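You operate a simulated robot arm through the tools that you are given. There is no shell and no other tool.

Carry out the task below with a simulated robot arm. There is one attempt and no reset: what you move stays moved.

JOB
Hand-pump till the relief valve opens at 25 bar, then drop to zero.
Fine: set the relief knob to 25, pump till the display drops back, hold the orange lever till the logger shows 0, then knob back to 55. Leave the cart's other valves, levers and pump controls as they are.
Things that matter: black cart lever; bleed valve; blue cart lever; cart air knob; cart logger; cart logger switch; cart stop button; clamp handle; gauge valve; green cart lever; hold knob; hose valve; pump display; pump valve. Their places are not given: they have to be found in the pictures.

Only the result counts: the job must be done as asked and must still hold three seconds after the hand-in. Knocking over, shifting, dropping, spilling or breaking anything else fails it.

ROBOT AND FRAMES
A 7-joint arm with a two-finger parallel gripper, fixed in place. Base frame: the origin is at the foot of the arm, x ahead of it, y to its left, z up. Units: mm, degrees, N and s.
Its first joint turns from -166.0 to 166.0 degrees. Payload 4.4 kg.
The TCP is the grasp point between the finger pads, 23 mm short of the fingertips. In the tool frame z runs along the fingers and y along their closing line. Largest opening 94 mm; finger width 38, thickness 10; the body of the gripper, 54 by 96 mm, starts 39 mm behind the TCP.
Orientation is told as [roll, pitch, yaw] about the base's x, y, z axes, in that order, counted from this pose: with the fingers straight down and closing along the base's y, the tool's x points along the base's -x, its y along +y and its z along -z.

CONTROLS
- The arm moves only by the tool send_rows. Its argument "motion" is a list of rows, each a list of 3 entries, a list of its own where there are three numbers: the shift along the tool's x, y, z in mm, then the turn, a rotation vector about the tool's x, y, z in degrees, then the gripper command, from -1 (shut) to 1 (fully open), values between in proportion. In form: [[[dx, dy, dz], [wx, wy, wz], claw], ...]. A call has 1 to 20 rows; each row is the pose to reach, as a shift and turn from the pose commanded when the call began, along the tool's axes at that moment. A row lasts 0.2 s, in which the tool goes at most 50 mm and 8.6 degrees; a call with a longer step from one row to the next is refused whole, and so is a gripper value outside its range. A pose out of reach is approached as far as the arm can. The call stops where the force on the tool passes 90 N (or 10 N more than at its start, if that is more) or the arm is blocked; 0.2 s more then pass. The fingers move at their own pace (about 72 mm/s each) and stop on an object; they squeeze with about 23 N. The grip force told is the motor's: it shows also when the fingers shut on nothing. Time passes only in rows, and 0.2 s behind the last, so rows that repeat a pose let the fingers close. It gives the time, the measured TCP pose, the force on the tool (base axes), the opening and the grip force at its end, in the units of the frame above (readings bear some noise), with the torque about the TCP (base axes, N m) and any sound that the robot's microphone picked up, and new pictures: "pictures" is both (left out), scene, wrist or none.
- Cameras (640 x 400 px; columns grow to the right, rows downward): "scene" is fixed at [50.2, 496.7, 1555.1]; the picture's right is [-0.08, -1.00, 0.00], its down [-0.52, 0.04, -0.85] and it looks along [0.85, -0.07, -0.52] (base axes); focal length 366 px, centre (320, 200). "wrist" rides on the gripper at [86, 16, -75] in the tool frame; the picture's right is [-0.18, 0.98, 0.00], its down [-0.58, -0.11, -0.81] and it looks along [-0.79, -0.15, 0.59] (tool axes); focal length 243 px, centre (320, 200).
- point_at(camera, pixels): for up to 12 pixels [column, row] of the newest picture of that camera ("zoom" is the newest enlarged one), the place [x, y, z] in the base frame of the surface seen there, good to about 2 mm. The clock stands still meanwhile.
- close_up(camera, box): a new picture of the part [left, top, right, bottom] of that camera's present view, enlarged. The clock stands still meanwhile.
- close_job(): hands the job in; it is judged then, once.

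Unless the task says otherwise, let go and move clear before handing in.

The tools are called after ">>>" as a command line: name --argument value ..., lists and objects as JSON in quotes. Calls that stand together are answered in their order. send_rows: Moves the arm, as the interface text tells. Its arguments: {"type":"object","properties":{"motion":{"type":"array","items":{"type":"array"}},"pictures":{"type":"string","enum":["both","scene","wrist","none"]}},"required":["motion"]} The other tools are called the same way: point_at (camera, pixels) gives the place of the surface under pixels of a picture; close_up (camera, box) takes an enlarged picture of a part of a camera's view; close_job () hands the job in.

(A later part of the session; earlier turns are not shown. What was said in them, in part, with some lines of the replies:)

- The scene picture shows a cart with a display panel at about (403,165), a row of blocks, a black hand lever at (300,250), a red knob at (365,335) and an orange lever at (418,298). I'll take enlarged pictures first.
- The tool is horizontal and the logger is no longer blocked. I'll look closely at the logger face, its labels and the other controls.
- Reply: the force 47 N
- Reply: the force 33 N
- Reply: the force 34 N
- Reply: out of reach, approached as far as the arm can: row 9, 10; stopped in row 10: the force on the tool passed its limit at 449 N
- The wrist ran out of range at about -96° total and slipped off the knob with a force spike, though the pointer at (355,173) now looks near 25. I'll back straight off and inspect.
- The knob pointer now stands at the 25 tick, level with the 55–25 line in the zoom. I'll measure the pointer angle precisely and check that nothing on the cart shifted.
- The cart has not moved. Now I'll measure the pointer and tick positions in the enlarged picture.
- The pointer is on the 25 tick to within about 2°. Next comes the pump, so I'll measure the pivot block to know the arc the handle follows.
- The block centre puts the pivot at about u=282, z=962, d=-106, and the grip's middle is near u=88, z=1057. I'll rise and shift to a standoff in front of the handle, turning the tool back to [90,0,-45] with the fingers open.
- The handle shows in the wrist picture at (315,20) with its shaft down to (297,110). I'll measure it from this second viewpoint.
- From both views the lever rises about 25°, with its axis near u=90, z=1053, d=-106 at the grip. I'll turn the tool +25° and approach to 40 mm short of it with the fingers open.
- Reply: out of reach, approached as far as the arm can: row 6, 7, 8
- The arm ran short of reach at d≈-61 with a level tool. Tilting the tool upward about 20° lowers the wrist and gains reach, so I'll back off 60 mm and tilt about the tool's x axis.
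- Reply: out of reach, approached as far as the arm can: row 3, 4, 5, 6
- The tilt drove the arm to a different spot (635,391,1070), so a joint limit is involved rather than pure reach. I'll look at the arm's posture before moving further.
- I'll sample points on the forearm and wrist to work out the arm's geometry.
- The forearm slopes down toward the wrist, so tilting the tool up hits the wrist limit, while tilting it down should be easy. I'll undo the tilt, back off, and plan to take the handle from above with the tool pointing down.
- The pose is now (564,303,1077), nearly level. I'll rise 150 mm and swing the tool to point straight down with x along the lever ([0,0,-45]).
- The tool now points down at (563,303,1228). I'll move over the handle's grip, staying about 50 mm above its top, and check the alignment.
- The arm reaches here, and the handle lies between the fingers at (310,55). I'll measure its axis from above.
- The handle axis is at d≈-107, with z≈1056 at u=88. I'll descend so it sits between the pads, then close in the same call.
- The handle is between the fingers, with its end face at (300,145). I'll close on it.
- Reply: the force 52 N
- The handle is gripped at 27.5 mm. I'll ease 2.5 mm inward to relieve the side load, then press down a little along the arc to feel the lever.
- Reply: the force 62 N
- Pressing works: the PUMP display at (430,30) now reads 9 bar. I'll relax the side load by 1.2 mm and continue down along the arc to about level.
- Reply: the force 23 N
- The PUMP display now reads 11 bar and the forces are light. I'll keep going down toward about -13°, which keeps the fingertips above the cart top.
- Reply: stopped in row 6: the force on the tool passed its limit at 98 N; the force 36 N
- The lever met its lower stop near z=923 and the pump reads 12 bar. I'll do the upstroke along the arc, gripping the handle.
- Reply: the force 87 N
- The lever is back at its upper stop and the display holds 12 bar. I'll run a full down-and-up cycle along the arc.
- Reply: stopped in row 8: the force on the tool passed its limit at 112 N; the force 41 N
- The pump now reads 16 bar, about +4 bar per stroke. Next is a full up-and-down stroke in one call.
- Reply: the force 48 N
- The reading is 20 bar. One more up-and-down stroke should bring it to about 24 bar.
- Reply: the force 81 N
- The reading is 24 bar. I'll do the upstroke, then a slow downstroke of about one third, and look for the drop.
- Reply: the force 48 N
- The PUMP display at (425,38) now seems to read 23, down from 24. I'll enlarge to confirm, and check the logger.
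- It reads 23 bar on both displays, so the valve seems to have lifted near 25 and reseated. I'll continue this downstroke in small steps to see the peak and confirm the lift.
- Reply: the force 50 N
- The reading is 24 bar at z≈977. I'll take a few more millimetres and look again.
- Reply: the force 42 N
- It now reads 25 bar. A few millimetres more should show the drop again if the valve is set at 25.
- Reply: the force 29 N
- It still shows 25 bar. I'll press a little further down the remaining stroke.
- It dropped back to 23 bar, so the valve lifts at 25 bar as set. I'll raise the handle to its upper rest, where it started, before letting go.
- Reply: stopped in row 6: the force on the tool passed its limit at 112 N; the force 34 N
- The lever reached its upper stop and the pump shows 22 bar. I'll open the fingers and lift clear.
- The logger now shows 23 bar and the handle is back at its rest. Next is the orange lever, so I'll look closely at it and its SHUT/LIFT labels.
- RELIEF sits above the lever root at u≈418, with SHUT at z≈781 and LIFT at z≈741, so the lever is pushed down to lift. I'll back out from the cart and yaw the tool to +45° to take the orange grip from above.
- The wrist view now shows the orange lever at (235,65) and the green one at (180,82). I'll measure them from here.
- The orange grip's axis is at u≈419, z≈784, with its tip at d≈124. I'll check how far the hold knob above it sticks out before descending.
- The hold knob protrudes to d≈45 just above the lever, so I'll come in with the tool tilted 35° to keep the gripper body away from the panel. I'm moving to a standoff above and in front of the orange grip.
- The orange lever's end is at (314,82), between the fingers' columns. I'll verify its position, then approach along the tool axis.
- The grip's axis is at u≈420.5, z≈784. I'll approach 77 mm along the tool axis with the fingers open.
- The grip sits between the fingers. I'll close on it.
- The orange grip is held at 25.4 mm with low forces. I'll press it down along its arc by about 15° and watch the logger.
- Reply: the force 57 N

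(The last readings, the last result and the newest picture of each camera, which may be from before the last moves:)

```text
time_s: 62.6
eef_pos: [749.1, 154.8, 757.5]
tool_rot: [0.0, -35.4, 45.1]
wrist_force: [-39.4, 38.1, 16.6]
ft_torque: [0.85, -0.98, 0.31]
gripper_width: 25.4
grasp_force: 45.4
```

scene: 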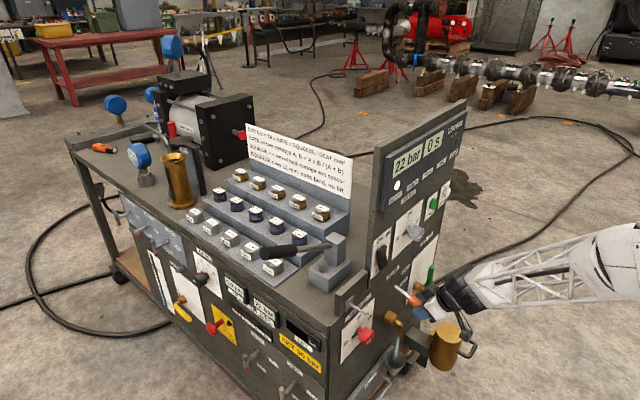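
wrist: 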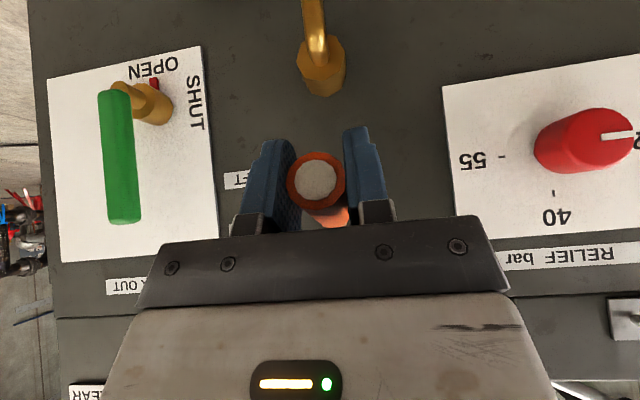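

The logger has started falling (22 bar). I'll press further toward LIFT and hold.

>>> send_rows --motion '[[[1.5, 1.2, 4.5], [0, 0, 0], -1], [[2.8, 1.2, 9], [0, 0, 0], -1], [[4, 1.2, 13.5], [0, 0, 0], -1], [[5, 1.2, 18], [0, 0, 0], -1], [[5, 1.2, 18], [0, 0, 0], -1]]' --pictures "both"

```text
time_s: 63.8
eef_pos: [753.2, 158.6, 740.1]
tool_rot: [0.0, -35.4, 45.0]
wrist_force: [-33.7, 17.2, 10.8]
ft_torque: [0.62, -0.86, -0.15]
gripper_width: 25.2
grasp_force: 44.8
```

scene: 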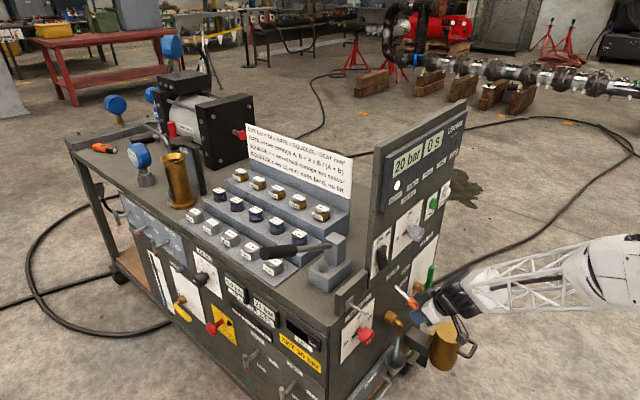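
wrist: 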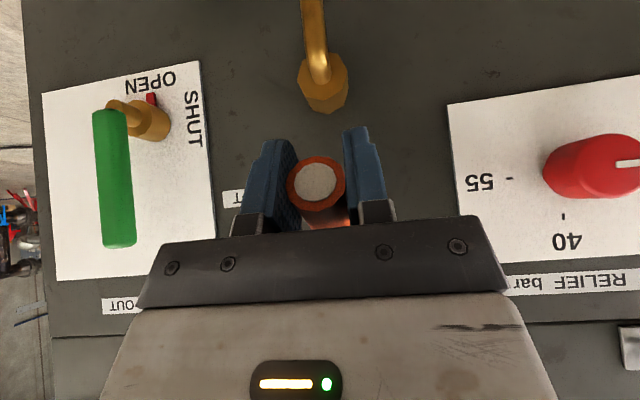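

The logger is at 20 bar and falling. I'll press a bit further and hold.

>>> send_rows --motion '[[[0.7, 0.5, 4.6], [0, 0, 0], -1], [[1.3, 0.5, 9.2], [0, 0, 0], -1], [[1.3, 0.5, 9.2], [0, 0, 0], -1], [[1.3, 0.5, 9.2], [0, 0, 0], -1], [[1.3, 0.5, 9.2], [0, 0, 0], -1], [[1.3, 0.5, 9.2], [0, 0, 0], -1]]' --pictures "scene"

```text
time_s: 65.2
eef_pos: [754.8, 161.7, 732.4]
tool_rot: [-0.1, -35.5, 45.0]
wrist_force: [-22.7, 9.8, 32.4]
ft_torque: [-0.17, 0.2, -0.26]
gripper_width: 25.2
grasp_force: 45.4
```

scene: 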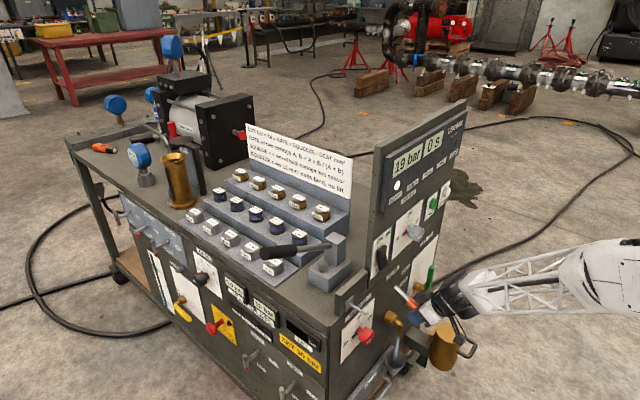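

It shows 19 bar with the lever near its lower stop. I'll hold it there.

>>> send_rows --motion '[[[0, 0, 0], [0, 0, 0], -1], [[0, 0, 0], [0, 0, 0], -1], [[0, 0, 0], [0, 0, 0], -1], [[0, 0, 0], [0, 0, 0], -1], [[0, 0, 0], [0, 0, 0], -1], [[0, 0, 0], [0, 0, 0], -1], [[0, 0, 0], [0, 0, 0], -1], [[0, 0, 0], [0, 0, 0], -1], [[0, 0, 0], [0, 0, 0], -1], [[0, 0, 0], [0, 0, 0], -1], [[0, 0, 0], [0, 0, 0], -1], [[0, 0, 0], [0, 0, 0], -1], [[0, 0, 0], [0, 0, 0], -1], [[0, 0, 0], [0, 0, 0], -1], [[0, 0, 0], [0, 0, 0], -1], [[0, 0, 0], [0, 0, 0], -1], [[0, 0, 0], [0, 0, 0], -1], [[0, 0, 0], [0, 0, 0], -1], [[0, 0, 0], [0, 0, 0], -1], [[0, 0, 0], [0, 0, 0], -1]]' --pictures "scene"

```text
time_s: 69.4
eef_pos: [755.3, 163.1, 730.9]
tool_rot: [-0.1, -35.5, 45.0]
wrist_force: [10.9, 4.3, 31.2]
ft_torque: [-0.17, 0.25, -0.02]
gripper_width: 25.5
grasp_force: 45.2
```

scene: 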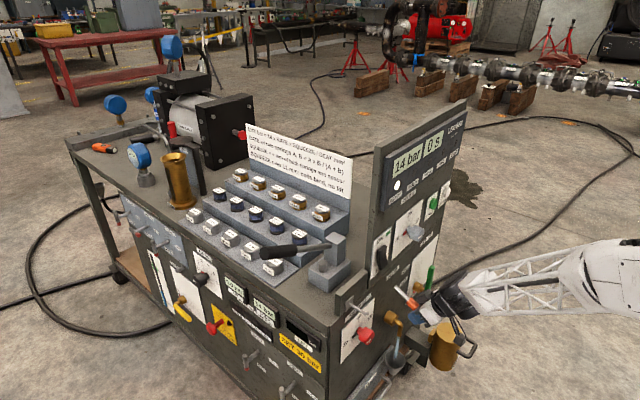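

The logger is at 14 bar, falling a little over 1 bar/s. I'll keep holding.

>>> send_rows --motion '[[[0, 0, 0], [0, 0, 0], -1], [[0, 0, 0], [0, 0, 0], -1], [[0, 0, 0], [0, 0, 0], -1], [[0, 0, 0], [0, 0, 0], -1], [[0, 0, 0], [0, 0, 0], -1], [[0, 0, 0], [0, 0, 0], -1], [[0, 0, 0], [0, 0, 0], -1], [[0, 0, 0], [0, 0, 0], -1], [[0, 0, 0], [0, 0, 0], -1], [[0, 0, 0], [0, 0, 0], -1], [[0, 0, 0], [0, 0, 0], -1], [[0, 0, 0], [0, 0, 0], -1], [[0, 0, 0], [0, 0, 0], -1], [[0, 0, 0], [0, 0, 0], -1], [[0, 0, 0], [0, 0, 0], -1], [[0, 0, 0], [0, 0, 0], -1], [[0, 0, 0], [0, 0, 0], -1], [[0, 0, 0], [0, 0, 0], -1], [[0, 0, 0], [0, 0, 0], -1], [[0, 0, 0], [0, 0, 0], -1]]' --pictures "none"

>>> send_rows --motion '[[[0, 0, 0], [0, 0, 0], -1], [[0, 0, 0], [0, 0, 0], -1], [[0, 0, 0], [0, 0, 0], -1], [[0, 0, 0], [0, 0, 0], -1], [[0, 0, 0], [0, 0, 0], -1], [[0, 0, 0], [0, 0, 0], -1], [[0, 0, 0], [0, 0, 0], -1], [[0, 0, 0], [0, 0, 0], -1], [[0, 0, 0], [0, 0, 0], -1], [[0, 0, 0], [0, 0, 0], -1], [[0, 0, 0], [0, 0, 0], -1], [[0, 0, 0], [0, 0, 0], -1], [[0, 0, 0], [0, 0, 0], -1], [[0, 0, 0], [0, 0, 0], -1], [[0, 0, 0], [0, 0, 0], -1], [[0, 0, 0], [0, 0, 0], -1], [[0, 0, 0], [0, 0, 0], -1], [[0, 0, 0], [0, 0, 0], -1], [[0, 0, 0], [0, 0, 0], -1], [[0, 0, 0], [0, 0, 0], -1]]' --pictures "scene"

```text
time_s: 73.6
eef_pos: [756.1, 161.4, 732.4]
tool_rot: [0.0, -35.5, 45.1]
wrist_force: [13.7, -5.7, 25.6]
ft_torque: [-0.14, 0.33, 0.02]
gripper_width: 25.4
grasp_force: 44.3
```

```text
time_s: 77.8
eef_pos: [755.6, 162.5, 731.5]
tool_rot: [0.0, -35.4, 45.0]
wrist_force: [10.3, -11.5, 18.6]
ft_torque: [-0.12, 0.3, 0.02]
gripper_width: 25.4
grasp_force: 45.1
```

scene: 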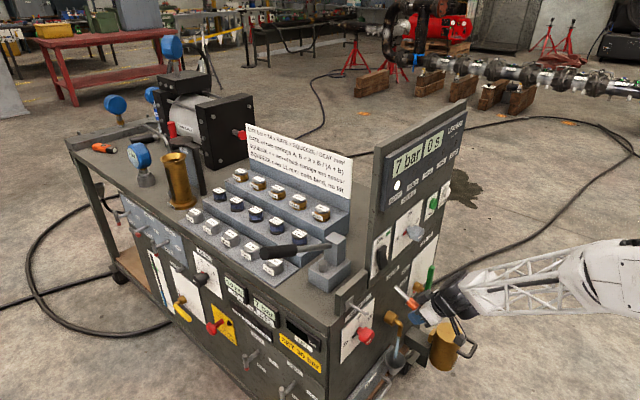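

It reads 7 bar now and is falling more slowly. I'll keep holding.

>>> send_rows --motion '[[[0, 0, 0], [0, 0, 0], -1], [[0, 0, 0], [0, 0, 0], -1], [[0, 0, 0], [0, 0, 0], -1], [[0, 0, 0], [0, 0, 0], -1], [[0, 0, 0], [0, 0, 0], -1], [[0, 0, 0], [0, 0, 0], -1], [[0, 0, 0], [0, 0, 0], -1], [[0, 0, 0], [0, 0, 0], -1], [[0, 0, 0], [0, 0, 0], -1], [[0, 0, 0], [0, 0, 0], -1], [[0, 0, 0], [0, 0, 0], -1], [[0, 0, 0], [0, 0, 0], -1], [[0, 0, 0], [0, 0, 0], -1], [[0, 0, 0], [0, 0, 0], -1], [[0, 0, 0], [0, 0, 0], -1], [[0, 0, 0], [0, 0, 0], -1], [[0, 0, 0], [0, 0, 0], -1], [[0, 0, 0], [0, 0, 0], -1], [[0, 0, 0], [0, 0, 0], -1], [[0, 0, 0], [0, 0, 0], -1]]' --pictures "none"

>>> send_rows --motion '[[[0, 0, 0], [0, 0, 0], -1], [[0, 0, 0], [0, 0, 0], -1], [[0, 0, 0], [0, 0, 0], -1], [[0, 0, 0], [0, 0, 0], -1], [[0, 0, 0], [0, 0, 0], -1], [[0, 0, 0], [0, 0, 0], -1], [[0, 0, 0], [0, 0, 0], -1], [[0, 0, 0], [0, 0, 0], -1], [[0, 0, 0], [0, 0, 0], -1], [[0, 0, 0], [0, 0, 0], -1], [[0, 0, 0], [0, 0, 0], -1], [[0, 0, 0], [0, 0, 0], -1], [[0, 0, 0], [0, 0, 0], -1], [[0, 0, 0], [0, 0, 0], -1], [[0, 0, 0], [0, 0, 0], -1], [[0, 0, 0], [0, 0, 0], -1], [[0, 0, 0], [0, 0, 0], -1], [[0, 0, 0], [0, 0, 0], -1], [[0, 0, 0], [0, 0, 0], -1], [[0, 0, 0], [0, 0, 0], -1]]' --pictures "scene"

```text
time_s: 82.0
eef_pos: [754.1, 162.1, 733.0]
tool_rot: [0.0, -35.4, 45.0]
wrist_force: [7.6, -16.5, 15.1]
ft_torque: [-0.02, 0.26, 0.1]
gripper_width: 25.1
grasp_force: 45.1
```

```text
time_s: 86.2
eef_pos: [755.6, 161.8, 730.9]
tool_rot: [-0.1, -35.3, 45.1]
wrist_force: [8.4, -17.5, 10.8]
ft_torque: [0.0, 0.29, 0.04]
gripper_width: 25.4
grasp_force: 45.3
```

scene: 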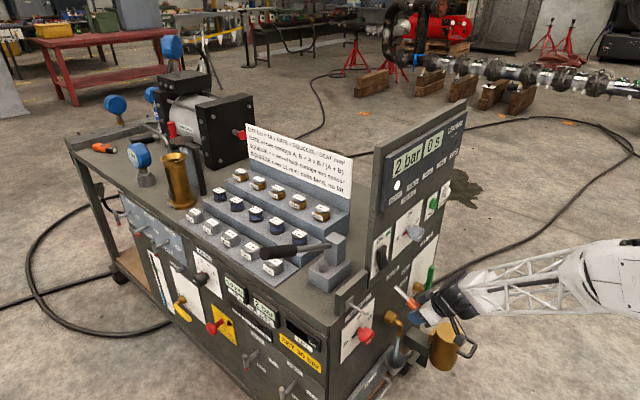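

It reads 2 bar. I'll keep holding until it shows 0 and then a while longer for a true zero.

>>> send_rows --motion '[[[0, 0, 0], [0, 0, 0], -1], [[0, 0, 0], [0, 0, 0], -1], [[0, 0, 0], [0, 0, 0], -1], [[0, 0, 0], [0, 0, 0], -1], [[0, 0, 0], [0, 0, 0], -1], [[0, 0, 0], [0, 0, 0], -1], [[0, 0, 0], [0, 0, 0], -1], [[0, 0, 0], [0, 0, 0], -1], [[0, 0, 0], [0, 0, 0], -1], [[0, 0, 0], [0, 0, 0], -1], [[0, 0, 0], [0, 0, 0], -1], [[0, 0, 0], [0, 0, 0], -1], [[0, 0, 0], [0, 0, 0], -1], [[0, 0, 0], [0, 0, 0], -1], [[0, 0, 0], [0, 0, 0], -1], [[0, 0, 0], [0, 0, 0], -1], [[0, 0, 0], [0, 0, 0], -1], [[0, 0, 0], [0, 0, 0], -1], [[0, 0, 0], [0, 0, 0], -1], [[0, 0, 0], [0, 0, 0], -1]]' --pictures "scene"

>>> send_rows --motion '[[[0, 0, 0], [0, 0, 0], -1], [[0, 0, 0], [0, 0, 0], -1], [[0, 0, 0], [0, 0, 0], -1], [[0, 0, 0], [0, 0, 0], -1], [[0, 0, 0], [0, 0, 0], -1], [[0, 0, 0], [0, 0, 0], -1], [[0, 0, 0], [0, 0, 0], -1], [[0, 0, 0], [0, 0, 0], -1], [[0, 0, 0], [0, 0, 0], -1], [[0, 0, 0], [0, 0, 0], -1], [[0, 0, 0], [0, 0, 0], -1], [[0, 0, 0], [0, 0, 0], -1], [[0, 0, 0], [0, 0, 0], -1], [[0, 0, 0], [0, 0, 0], -1], [[0, 0, 0], [0, 0, 0], -1], [[0, 0, 0], [0, 0, 0], -1], [[0, 0, 0], [0, 0, 0], -1], [[0, 0, 0], [0, 0, 0], -1], [[0, 0, 0], [0, 0, 0], -1], [[0, 0, 0], [0, 0, 0], -1]]' --pictures "both"

>>> close_up --camera "scene" --box '[370, 110, 480, 210]'

>>> close_up --camera "scene" --box '[215, 260, 300, 330]'

```text
time_s: 90.4
eef_pos: [754.7, 161.4, 730.5]
tool_rot: [0.0, -35.5, 45.0]
wrist_force: [8.3, -16.0, 10.0]
ft_torque: [0.04, 0.24, 0.04]
gripper_width: 25.4
grasp_force: 44.8
```

scene: 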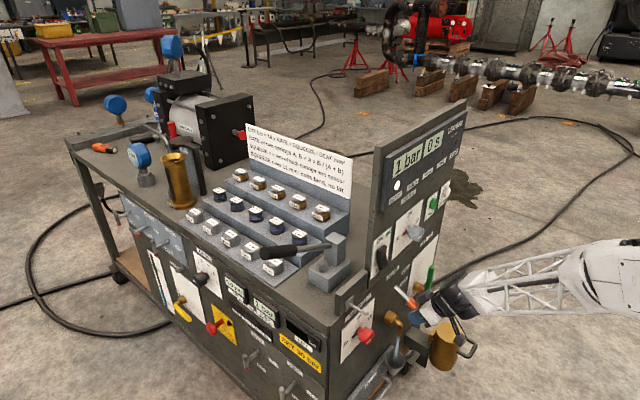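

```text
time_s: 94.6
eef_pos: [755.5, 160.6, 731.5]
tool_rot: [-0.1, -35.4, 45.1]
wrist_force: [8.9, -14.2, 8.2]
ft_torque: [0.0, 0.18, 0.04]
gripper_width: 25.4
grasp_force: 45.1
```

scene: 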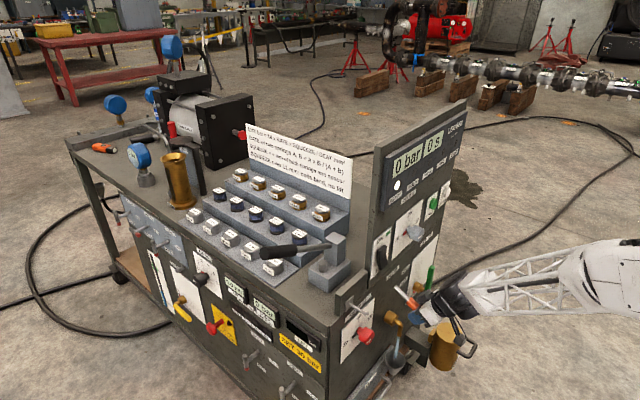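
wrist: 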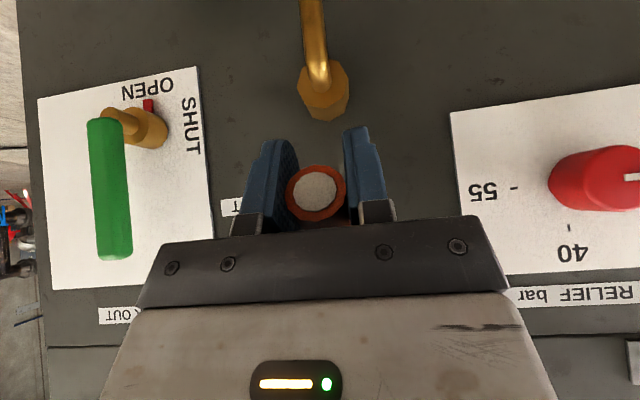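

```text
4.00 times, centred on (425, 160) of scene
```

zoom: 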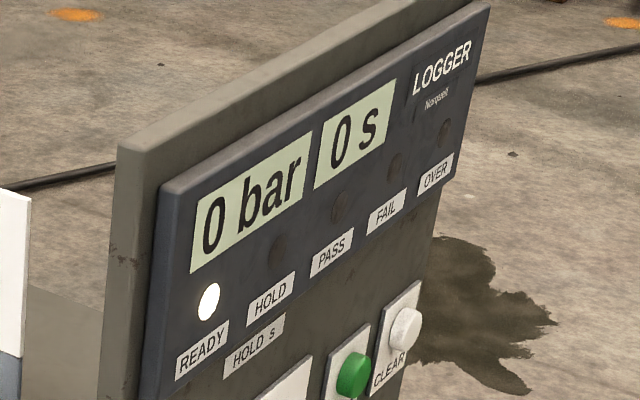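

```text
5.71 times, centred on (258, 295) of scene
```

zoom: 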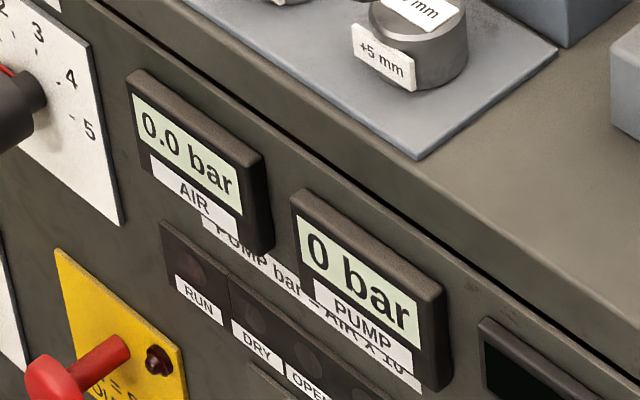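

Both displays show 0 bar. I'll hold about 8 s more so the remaining fraction bleeds off.

>>> send_rows --motion '[[[0, 0, 0], [0, 0, 0], -1], [[0, 0, 0], [0, 0, 0], -1], [[0, 0, 0], [0, 0, 0], -1], [[0, 0, 0], [0, 0, 0], -1], [[0, 0, 0], [0, 0, 0], -1], [[0, 0, 0], [0, 0, 0], -1], [[0, 0, 0], [0, 0, 0], -1], [[0, 0, 0], [0, 0, 0], -1], [[0, 0, 0], [0, 0, 0], -1], [[0, 0, 0], [0, 0, 0], -1], [[0, 0, 0], [0, 0, 0], -1], [[0, 0, 0], [0, 0, 0], -1], [[0, 0, 0], [0, 0, 0], -1], [[0, 0, 0], [0, 0, 0], -1], [[0, 0, 0], [0, 0, 0], -1], [[0, 0, 0], [0, 0, 0], -1], [[0, 0, 0], [0, 0, 0], -1], [[0, 0, 0], [0, 0, 0], -1], [[0, 0, 0], [0, 0, 0], -1], [[0, 0, 0], [0, 0, 0], -1]]' --pictures "none"

>>> send_rows --motion '[[[0, 0, 0], [0, 0, 0], -1], [[0, 0, 0], [0, 0, 0], -1], [[0, 0, 0], [0, 0, 0], -1], [[0, 0, 0], [0, 0, 0], -1], [[0, 0, 0], [0, 0, 0], -1], [[0, 0, 0], [0, 0, 0], -1], [[0, 0, 0], [0, 0, 0], -1], [[0, 0, 0], [0, 0, 0], -1], [[0, 0, 0], [0, 0, 0], -1], [[0, 0, 0], [0, 0, 0], -1], [[0, 0, 0], [0, 0, 0], -1], [[0, 0, 0], [0, 0, 0], -1], [[0, 0, 0], [0, 0, 0], -1], [[0, 0, 0], [0, 0, 0], -1], [[0, 0, 0], [0, 0, 0], -1], [[0, 0, 0], [0, 0, 0], -1], [[0, 0, 0], [0, 0, 0], -1], [[0, 0, 0], [0, 0, 0], -1], [[0, 0, 0], [0, 0, 0], -1], [[0, 0, 0], [0, 0, 0], -1]]' --pictures "none"

```text
time_s: 98.8
eef_pos: [756.8, 161.2, 733.0]
tool_rot: [0.0, -35.4, 45.0]
wrist_force: [9.8, -13.6, 7.6]
ft_torque: [0.07, 0.22, 0.04]
gripper_width: 25.5
grasp_force: 45.5
```

```text
time_s: 103.0
eef_pos: [755.4, 161.5, 732.7]
tool_rot: [0.1, -35.3, 45.0]
wrist_force: [10.2, -14.2, 6.4]
ft_torque: [0.08, 0.2, 0.05]
gripper_width: 25.4
grasp_force: 45.2
```

The pressure is bled off. I'll bring the lever back up along its arc to SHUT while still gripping it.

>>> send_rows --motion '[[[-1.3, 0, -9.2], [0, 0, 0], -1], [[-3.5, 0, -18.2], [0, 0, 0], -1], [[-6.3, -0.5, -27.2], [0, 0, 0], -1], [[-9.9, -0.5, -35.7], [0, 0, 0], -1], [[-14.3, -0.5, -44], [0, 0, 0], -1], [[-18.5, -0.5, -50.5], [0, 0, 0], -1], [[-19.4, -0.5, -51.8], [0, 0, 0], -1]]' --pictures "both"

```text
time_s: 104.6
eef_pos: [744.4, 149.9, 782.7]
tool_rot: [0.3, -35.2, 44.9]
wrist_force: [-10.6, -3.0, -32.6]
ft_torque: [-0.27, 0.16, -0.02]
gripper_width: 26.0
grasp_force: 44.8
```

scene: 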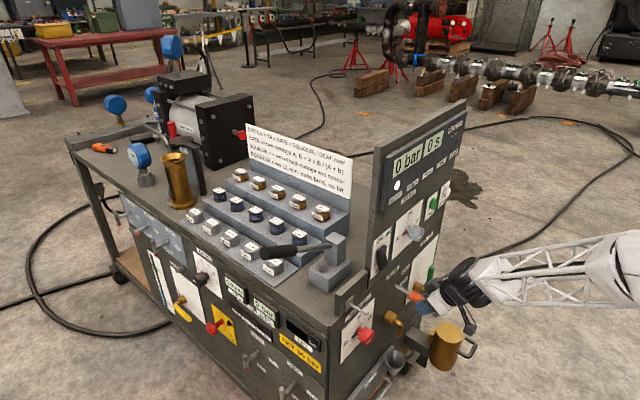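
wrist: 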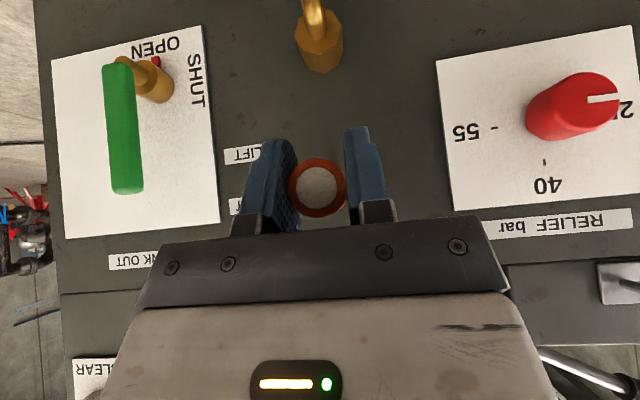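

The lever is back up against its SHUT stop and the logger still shows 0 bar. I'll let go and back off along the tool axis.

>>> send_rows --motion '[[[0, 0, 0], [0, 0, 0], 1], [[0, 0, 0], [0, 0, 0], 1], [[0, 0, 0], [0, 0, 0], 1], [[0, 0, -15], [0, 0, 0], 1], [[0, 0, -45], [0, 0, 0], 1], [[0, 0, -80], [0, 0, 0], 1], [[0, 0, -120], [0, 0, 0], 1], [[0, 0, -120], [0, 0, 0], 1]]' --pictures "both"

>>> point_at --camera "scene" --pixels '[[399, 288], [405, 292], [412, 295], [420, 299], [366, 336], [268, 252]]'

```text
time_s: 106.4
eef_pos: [696.8, 102.2, 884.0]
tool_rot: [-0.1, -35.4, 44.9]
wrist_force: [0.3, 0.0, 0.0]
ft_torque: [-0.03, 0.02, -0.05]
gripper_width: 93.8
grasp_force: 0.0
```

scene: 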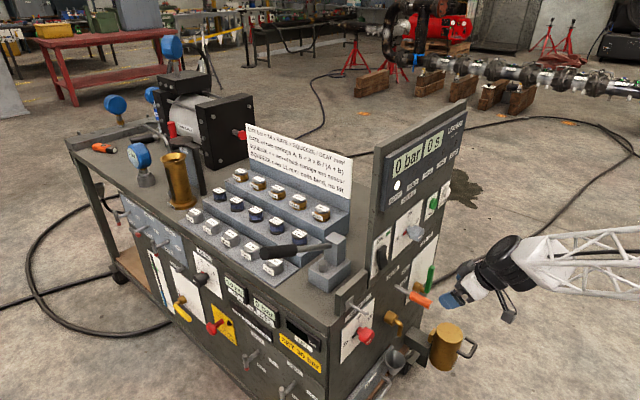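
wrist: 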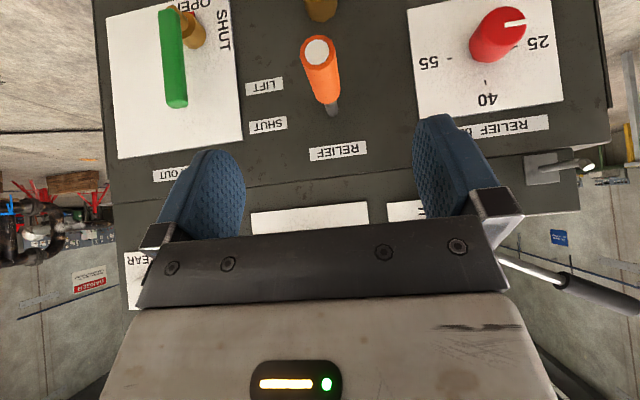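

```text
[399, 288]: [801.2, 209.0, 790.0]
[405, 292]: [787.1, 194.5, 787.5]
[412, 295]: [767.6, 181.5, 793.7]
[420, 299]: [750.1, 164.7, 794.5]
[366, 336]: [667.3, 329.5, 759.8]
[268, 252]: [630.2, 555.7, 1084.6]
```

The orange lever and pump handle are back at their original places. Now for the knob back to 55: I'll move to a standoff in front of it, with the tool level and turned 15° off the joint limit so there is room for clockwise turning.

>>> send_rows --motion '[[[10.3, 21.1, 14], [-0.89, -6.79, 1.73], 1], [[20.6, 42.3, 28], [-1.79, -13.58, 3.46], 1], [[30.9, 63.4, 42], [-2.68, -20.36, 5.19], 1], [[41.2, 84.5, 56], [-3.57, -27.15, 6.93], 1], [[51.5, 105.6, 70], [-4.46, -33.94, 8.66], 1], [[61.8, 126.8, 84], [-5.36, -40.73, 10.39], 1], [[72.1, 147.9, 98], [-6.25, -47.5, 12.12], 1], [[82.4, 169, 112], [-7.14, -54.3, 13.85], 1], [[82.4, 169, 112], [-7.14, -54.3, 13.85], 1]]' --pictures "both"

```text
time_s: 108.4
eef_pos: [578.8, 222.0, 743.9]
tool_rot: [90.4, -75.0, -45.6]
wrist_force: [-0.2, -0.2, 0.1]
ft_torque: [-0.01, -0.02, 0.04]
gripper_width: 94.2
grasp_force: 0.1
```

scene: 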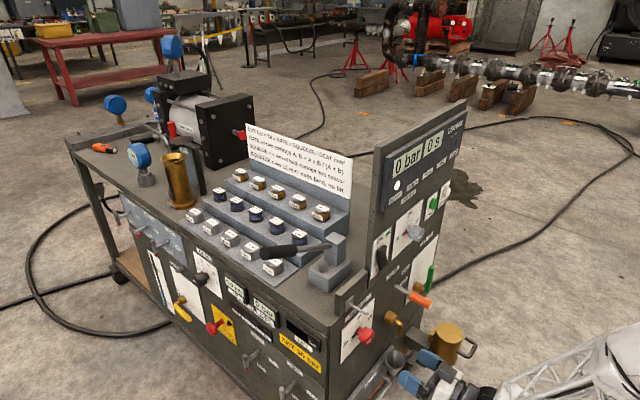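
wrist: 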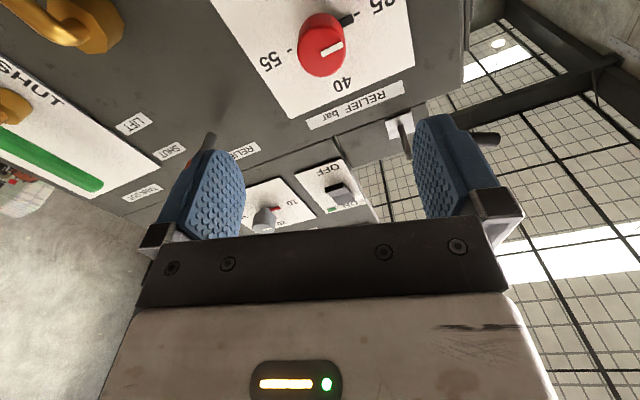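

The pose is level and turned 15° from the limit, with the knob at (322,45) still at 25. I'll approach it to d≈37 and grip.

>>> send_rows --motion '[[[-0.5, 0.3, 35], [0, 0, 0], 1], [[-1.5, 0.6, 70], [0, 0, 0], 1], [[-1.5, 0.6, 100], [0, 0, 0], 1], [[-1.5, 0.6, 122], [0, 0, 0], 1], [[-1.5, 0.6, 135], [0, 0, 0], 1], [[-1.5, 0.6, 139.5], [0, 0, 0], 1], [[-1.5, 0.6, 139.5], [0, 0, 0], 1]]' --pictures "both"

```text
time_s: 110.0
eef_pos: [674.1, 319.3, 746.3]
tool_rot: [90.1, -75.0, -45.1]
wrist_force: [0.2, -0.7, -0.4]
ft_torque: [-0.02, -0.02, -0.01]
gripper_width: 93.9
grasp_force: 0.0
```

scene: 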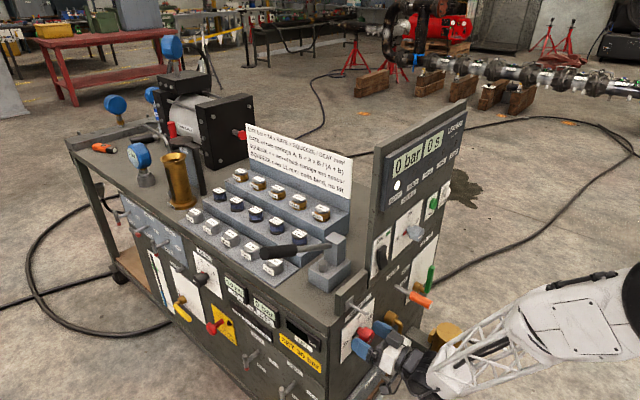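
wrist: 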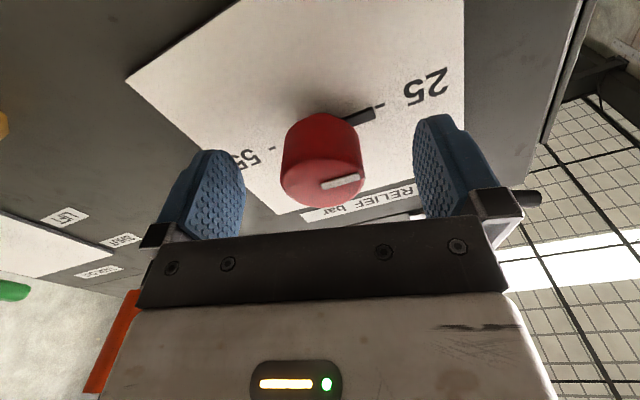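

The knob is between the fingers (320,160), d≈40. I'll move 2 mm closer and close on it.

>>> send_rows --motion '[[[0, 0, 2.5], [0, 0, 0], 1], [[0, 0, 2.5], [0, 0, 0], -1], [[0, 0, 2.5], [0, 0, 0], -1], [[0, 0, 2.5], [0, 0, 0], -1], [[0, 0, 2.5], [0, 0, 0], -1], [[0, 0, 2.5], [0, 0, 0], -1]]' --pictures "wrist"

```text
time_s: 111.4
eef_pos: [675.4, 321.2, 745.9]
tool_rot: [90.3, -75.0, -45.1]
wrist_force: [-21.6, 20.2, 9.4]
ft_torque: [0.25, -0.23, -0.28]
gripper_width: 38.7
grasp_force: 45.3
```

wrist: 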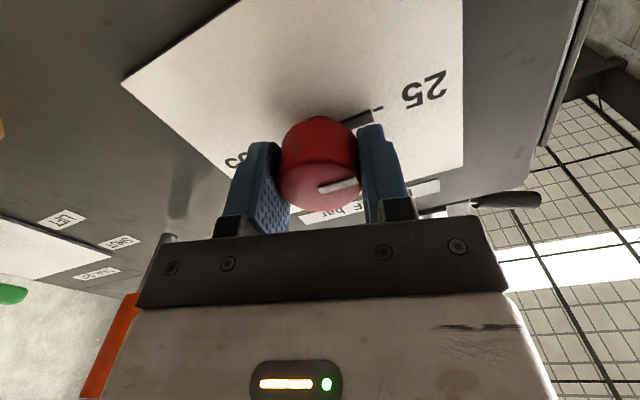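

The knob is gripped at 38.7 mm with moderate forces. I'll turn +24° clockwise first and check that it follows.

>>> send_rows --motion '[[[0, 0.7, 0], [0, 0, 6], -1], [[0, 0.7, 0], [0, 0, 12], -1], [[0, 0.7, 0], [0, 0, 18], -1], [[0, 0.7, 0], [0, 0, 24], -1]]' --pictures "wrist"

```text
time_s: 112.4
eef_pos: [676.4, 321.6, 745.4]
tool_rot: [90.0, -50.9, -45.2]
wrist_force: [13.2, 30.2, -5.1]
ft_torque: [-0.28, 0.26, -0.28]
gripper_width: 38.7
grasp_force: 44.6
```

wrist: 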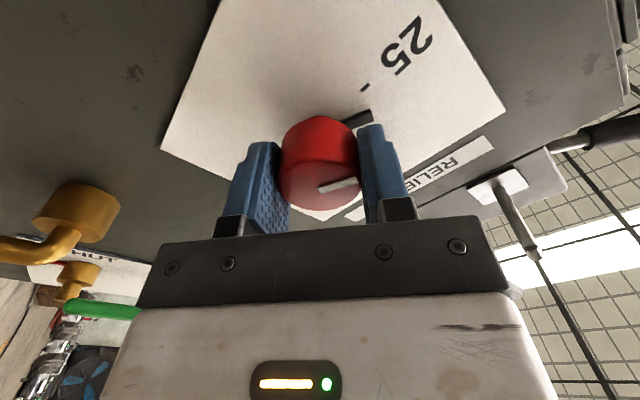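

The knob follows, with its pointer leaving the 25 tick. I'll carry on 64° more.

>>> send_rows --motion '[[[0, 0, 0], [0, 0, 8], -1], [[0, 0, 0], [0, 0, 16], -1], [[0, 0, 0], [0, 0, 24], -1], [[0, 0, 0], [0, 0, 32], -1], [[0, 0, 0], [0, 0, 40], -1], [[0, 0, 0], [0, 0, 48], -1], [[0, 0, 0], [0, 0, 56], -1], [[0, 0, 0], [0, 0, 64], -1]]' --pictures "both"

```text
time_s: 114.2
eef_pos: [674.2, 319.3, 744.0]
tool_rot: [89.8, 13.1, -45.0]
wrist_force: [18.6, -23.9, -16.6]
ft_torque: [-0.11, 0.14, -0.27]
gripper_width: 38.4
grasp_force: 45.5
```

scene: 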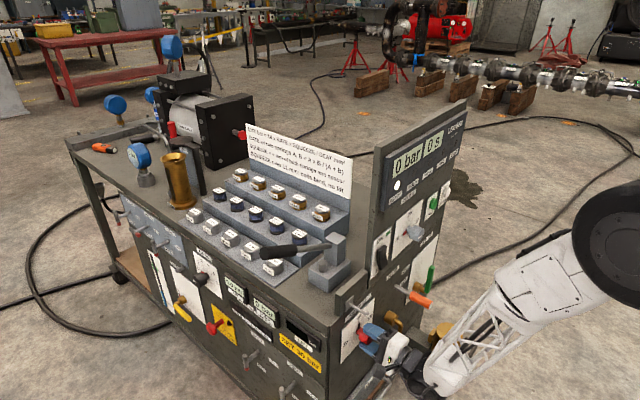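
wrist: 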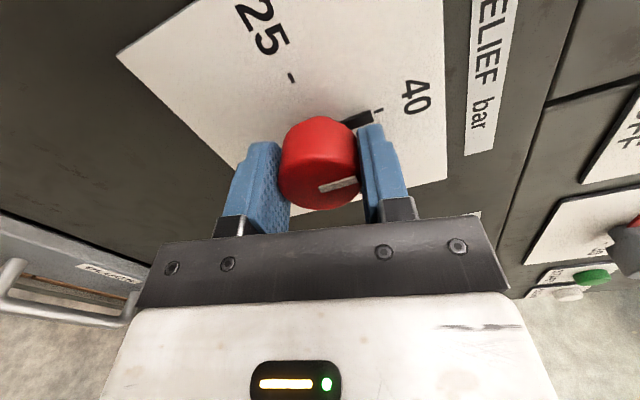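

The knob is at about 40. To stay well inside the wrist's range I'll open, turn the hand back 88° around the knob, and regrip.

>>> send_rows --motion '[[[0, 0, 0], [0, 0, 0], 1], [[0, 0, 0], [0, 0, 0], 1], [[0, 0, 0], [0, 0, 0], 1], [[0, 0, 0], [0, 0, -8], 1], [[0, 0, 0], [0, 0, -16], 1], [[0, 0, 0], [0, 0, -24], 1], [[0, 0, 0], [0, 0, -32], 1], [[0, 0, 0], [0, 0, -40], 1], [[0, 0, 0], [0, 0, -48], 1], [[0, 0, 0], [0, 0, -56], 1], [[0, 0, 0], [0, 0, -64], 1], [[0, 0, 0], [0, 0, -72], 1], [[0, 0, 0], [0, 0, -80], 1], [[0, 0, 0], [0, 0, -88], 1], [[0, 0, 0], [0, 0, -88], 1]]' --pictures "wrist"

```text
time_s: 117.4
eef_pos: [674.4, 320.6, 746.1]
tool_rot: [90.4, -75.1, -45.2]
wrist_force: [0.3, 0.8, 0.3]
ft_torque: [-0.02, 0.03, 0.01]
gripper_width: 94.1
grasp_force: 0.1
```

wrist: 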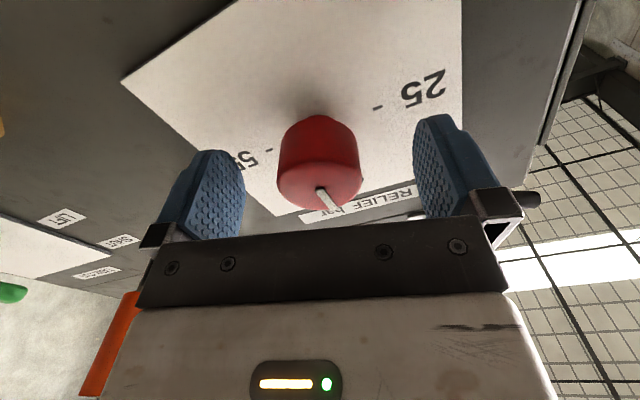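

The knob's line points near 40 as expected and the hand is back at its start angle. I'll regrip it.

>>> send_rows --motion '[[[0, 0, 0.5], [0, 0, 0], -1], [[0, 0, 0.5], [0, 0, 0], -1], [[0, 0, 0.5], [0, 0, 0], -1], [[0, 0, 0.5], [0, 0, 0], -1], [[0, 0, 0.5], [0, 0, 0], -1]]' --pictures "none"

```text
time_s: 118.6
eef_pos: [676.9, 321.1, 746.0]
tool_rot: [90.1, -75.0, -45.2]
wrist_force: [7.5, -3.8, -3.7]
ft_torque: [0.01, -0.04, -0.22]
gripper_width: 38.5
grasp_force: 45.3
```

It is regripped with small forces. I'll turn +80° clockwise, leaving the last part for a check.

>>> send_rows --motion '[[[0, 0, 0], [0, 0, 8], -1], [[0, 0, 0], [0, 0, 16], -1], [[0, 0, 0], [0, 0, 24], -1], [[0, 0, 0], [0, 0, 32], -1], [[0, 0, 0], [0, 0, 40], -1], [[0, 0, 0], [0, 0, 48], -1], [[0, 0, 0], [0, 0, 56], -1], [[0, 0, 0], [0, 0, 64], -1], [[0, 0, 0], [0, 0, 72], -1], [[0, 0, 0], [0, 0, 80], -1]]' --pictures "wrist"

>>> close_up --camera "wrist" --box '[200, 40, 460, 230]'

```text
time_s: 120.8
eef_pos: [676.1, 321.4, 744.3]
tool_rot: [90.0, 5.1, -45.0]
wrist_force: [28.9, -3.8, -45.5]
ft_torque: [0.18, -0.19, -0.31]
gripper_width: 38.5
grasp_force: 44.5
```

wrist: 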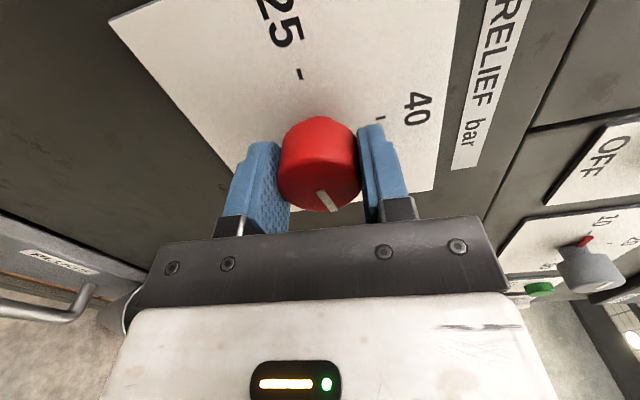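

```text
2.11 times, centred on (330, 135) of wrist
```

zoom: 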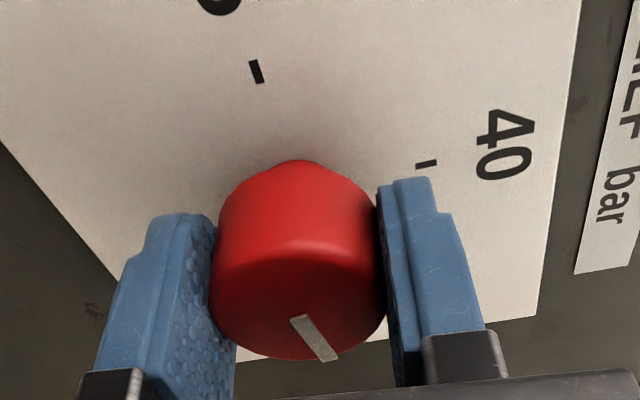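

About 12° remain. I'll turn the rest with a small downward correction and look again.

>>> send_rows --motion '[[[0, -1, 0], [0, 0, 4], -1], [[0, -1.5, 0], [0, 0, 8], -1], [[0, -1.5, 0], [0, 0, 12], -1]]' --pictures "wrist"

>>> close_up --camera "wrist" --box '[200, 40, 460, 230]'

>>> close_up --camera "scene" --box '[330, 290, 400, 360]'

```text
time_s: 121.6
eef_pos: [674.5, 320.7, 745.4]
tool_rot: [90.2, 16.9, -44.9]
wrist_force: [-11.3, -23.1, 1.9]
ft_torque: [-0.83, -0.37, 0.04]
gripper_width: 39.0
grasp_force: 45.0
```

wrist: 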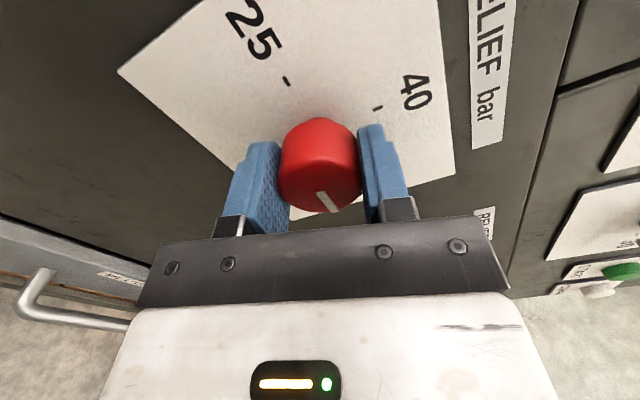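

```text
2.11 times, centred on (330, 135) of wrist
```

zoom: 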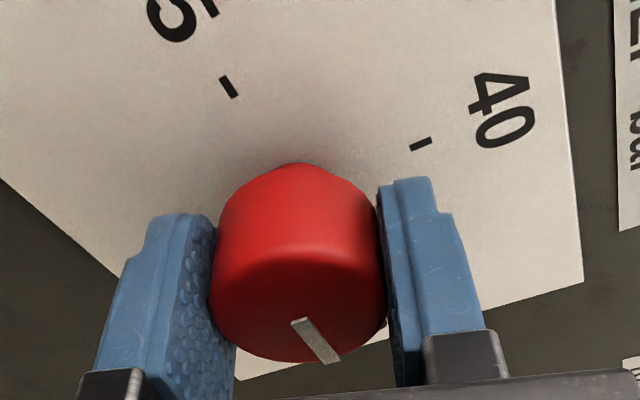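

```text
5.71 times, centred on (365, 325) of scene
```

zoom: 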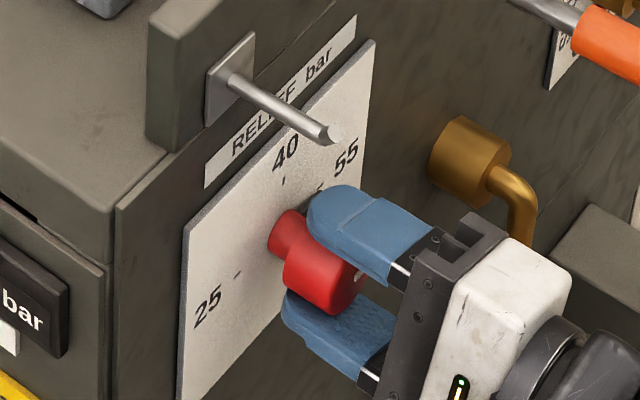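

The torque about the knob rose to about 0.85 N·m, which suggests its 55 stop. I'll let go, back off and check the pointer.

>>> send_rows --motion '[[[0, 0, 0], [0, 0, 0], 1], [[0, 0, 0], [0, 0, 0], 1], [[0, 0, 0], [0, 0, 0], 1], [[0, 0, -20], [0, 0, 0], 1], [[0, 0, -55], [0, 0, 0], 1], [[0, 0, -95], [0, 0, 0], 1], [[0, 0, -135], [0, 0, 0], 1], [[0, 0, -150], [0, 0, 0], 1], [[0, 0, -150], [0, 0, 0], 1]]' --pictures "both"

>>> close_up --camera "scene" --box '[330, 290, 400, 360]'

>>> close_up --camera "wrist" --box '[250, 0, 410, 100]'

```text
time_s: 123.6
eef_pos: [569.2, 216.2, 744.5]
tool_rot: [90.2, 16.9, -45.0]
wrist_force: [0.5, -0.1, 0.4]
ft_torque: [0.0, -0.03, 0.0]
gripper_width: 93.9
grasp_force: 0.0
```

scene: 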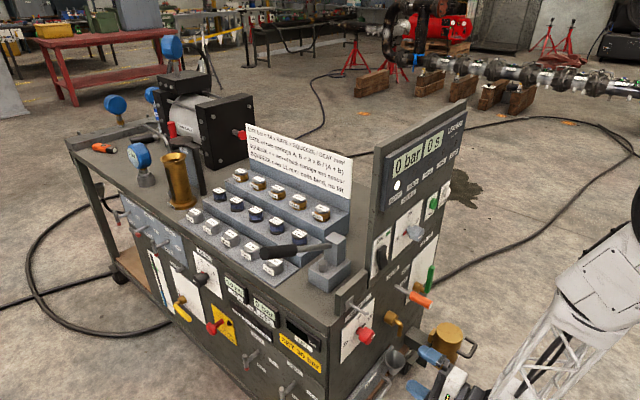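
wrist: 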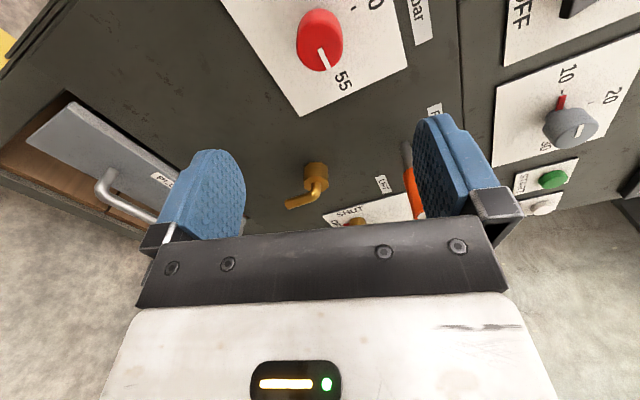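

```text
5.71 times, centred on (365, 325) of scene
```

zoom: 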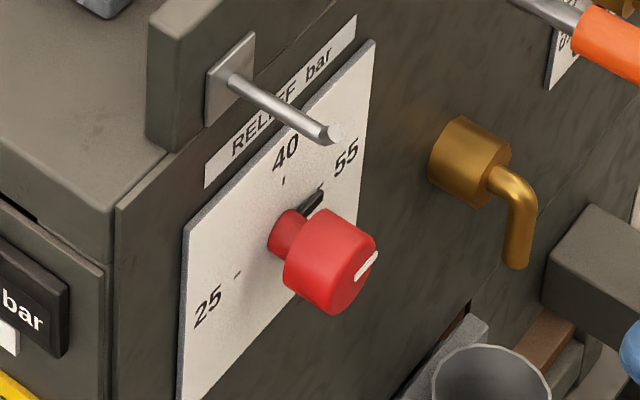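

```text
4.00 times, centred on (330, 50) of wrist
```

zoom: 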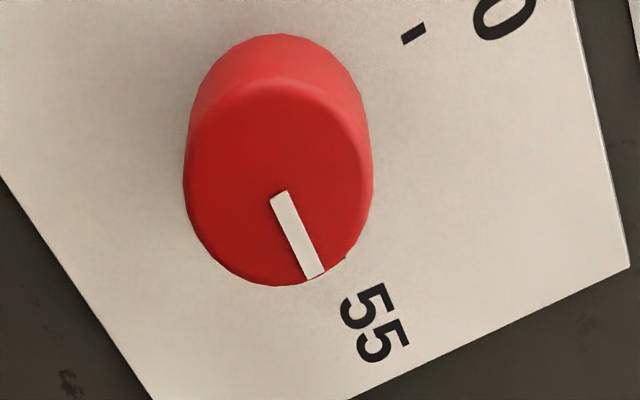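

In the scene zoom the white line runs (357,278)–(378,252), matching its original 55 position. I'll check its angle numerically.

>>> point_at --camera "zoom" --pixels '[[282, 200], [314, 270], [298, 235], [412, 33], [240, 130], [345, 200]]'

>>> close_up --camera "scene" --box '[345, 310, 385, 350]'

```text
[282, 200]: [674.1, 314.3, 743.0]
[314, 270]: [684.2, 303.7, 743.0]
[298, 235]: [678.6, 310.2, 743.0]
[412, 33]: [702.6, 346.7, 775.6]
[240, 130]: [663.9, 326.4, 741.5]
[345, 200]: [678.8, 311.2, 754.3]
```

```text
10.00 times, centred on (365, 330) of scene
```

zoom: 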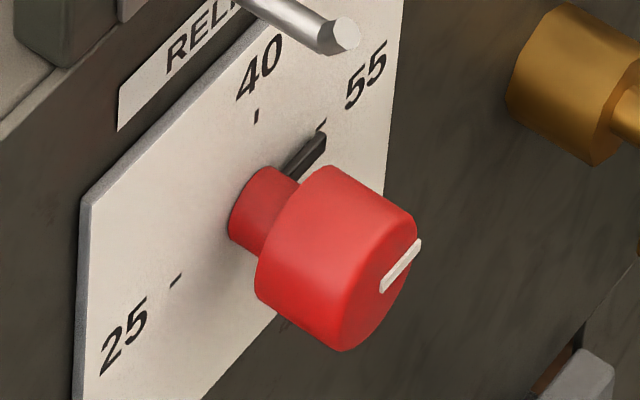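

The white line is exactly level at z=743, pointing at 55. I'll retreat further and do a last check of the cart and displays.

>>> send_rows --motion '[[[0, 0, -30], [0, 0, 0], 1], [[0, 0, -60], [0, 0, 0], 1], [[0, 0, -90], [0, 0, 0], 1], [[0, 0, -90], [0, 0, 0], 1]]' --pictures "both"

>>> close_up --camera "scene" --box '[340, 110, 480, 260]'

>>> close_up --camera "scene" --box '[80, 180, 260, 350]'

>>> close_up --camera "scene" --box '[200, 260, 350, 390]'

>>> close_up --camera "scene" --box '[320, 250, 480, 390]'

>>> close_up --camera "scene" --box '[180, 110, 380, 290]'

```text
time_s: 124.6
eef_pos: [506.3, 150.3, 743.0]
tool_rot: [90.1, 17.0, -44.8]
wrist_force: [-0.4, -0.3, 0.0]
ft_torque: [-0.03, 0.02, 0.01]
gripper_width: 93.9
grasp_force: 0.1
```

scene: 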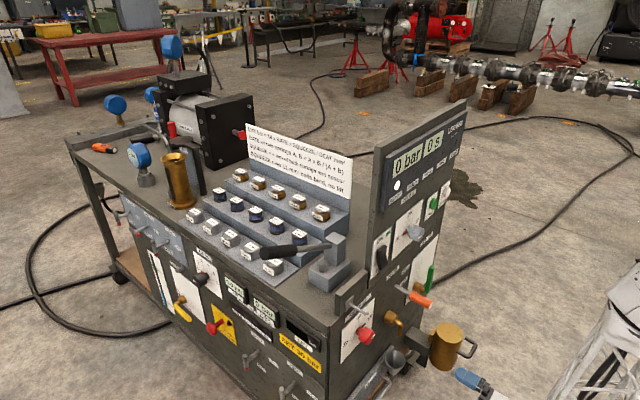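
wrist: 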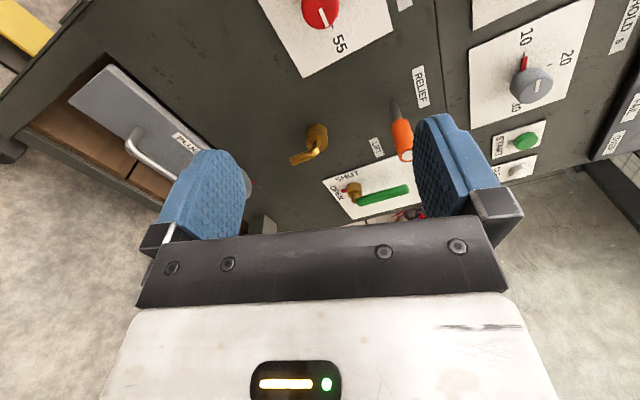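

```text
2.67 times, centred on (410, 185) of scene
```

zoom: 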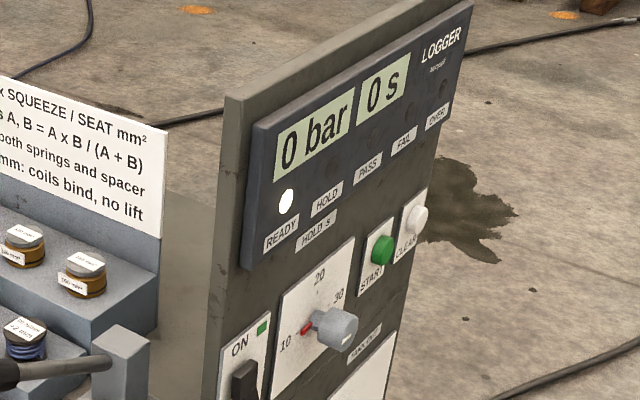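

```text
2.35 times, centred on (170, 265) of scene
```

zoom: 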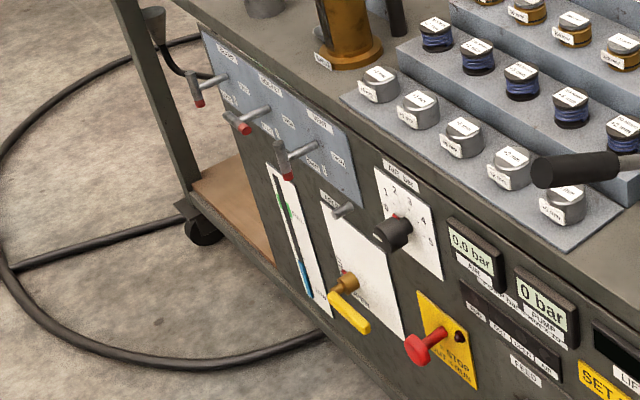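

```text
3.08 times, centred on (275, 325) of scene
```

zoom: 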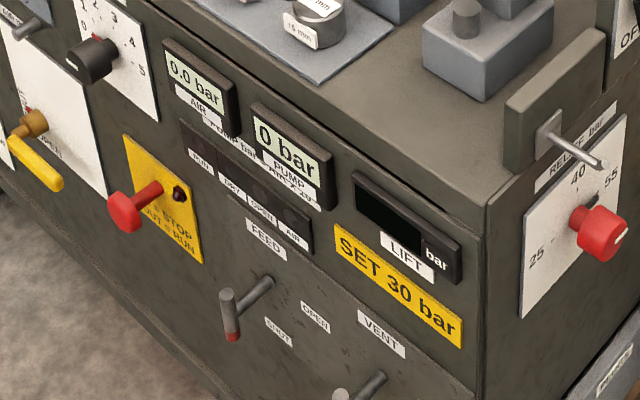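

```text
2.86 times, centred on (400, 320) of scene
```

zoom: 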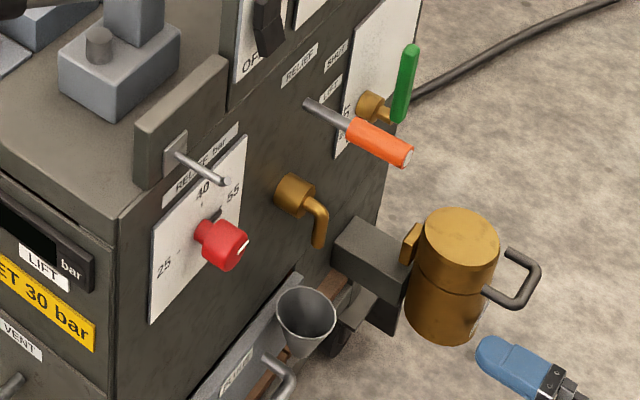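

```text
2.22 times, centred on (280, 200) of scene
```

zoom: 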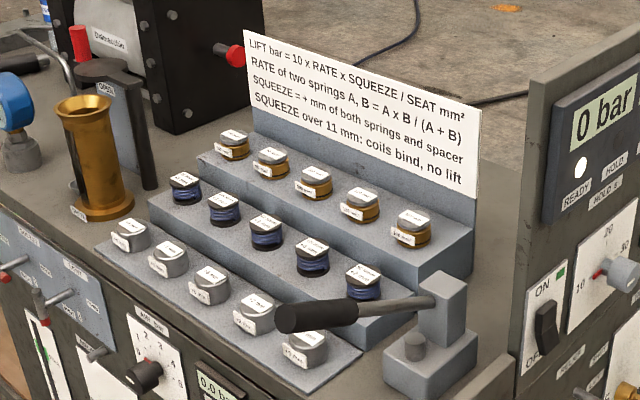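

The logger and pump display both show 0 bar and the relief knob is at 55. The orange lever is at SHUT, the pump handle is at rest, and every other control looks as it did at the start, with the arm clear. I'm handing in.

>>> close_job

```text
The job is handed in.
```

The relief valve lifted at 25 bar, I bled the pressure to zero, and the job is handed in.

- **Setting to 25:** While turning the knob to 25, the wrist hit its joint limit and slipped off with a brief force spike of about 449 N. The knob still ended on the 25 tick, and re-measured points on the cart had not moved.
- **Pumping:** Pressure rose from 8 bar at about 4 bar per stroke. The pump display dropped back to 23 bar after reaching 24. I brought it up once more in small steps, and it read 25 bar before dropping to 23 again.
- **Bleeding:** I held the orange lever down until both the logger and the pump display read 0 bar. I kept it there about 8 seconds longer, then returned it to SHUT.
- **Back to 55:** The relief knob is on the 55 tick, the same position as at the start.

At the final check the logger still showed 0 bar. The pump handle was at its upper rest, and the cart's other valves, levers and controls looked as they did at the start. The arm is clear of the cart.
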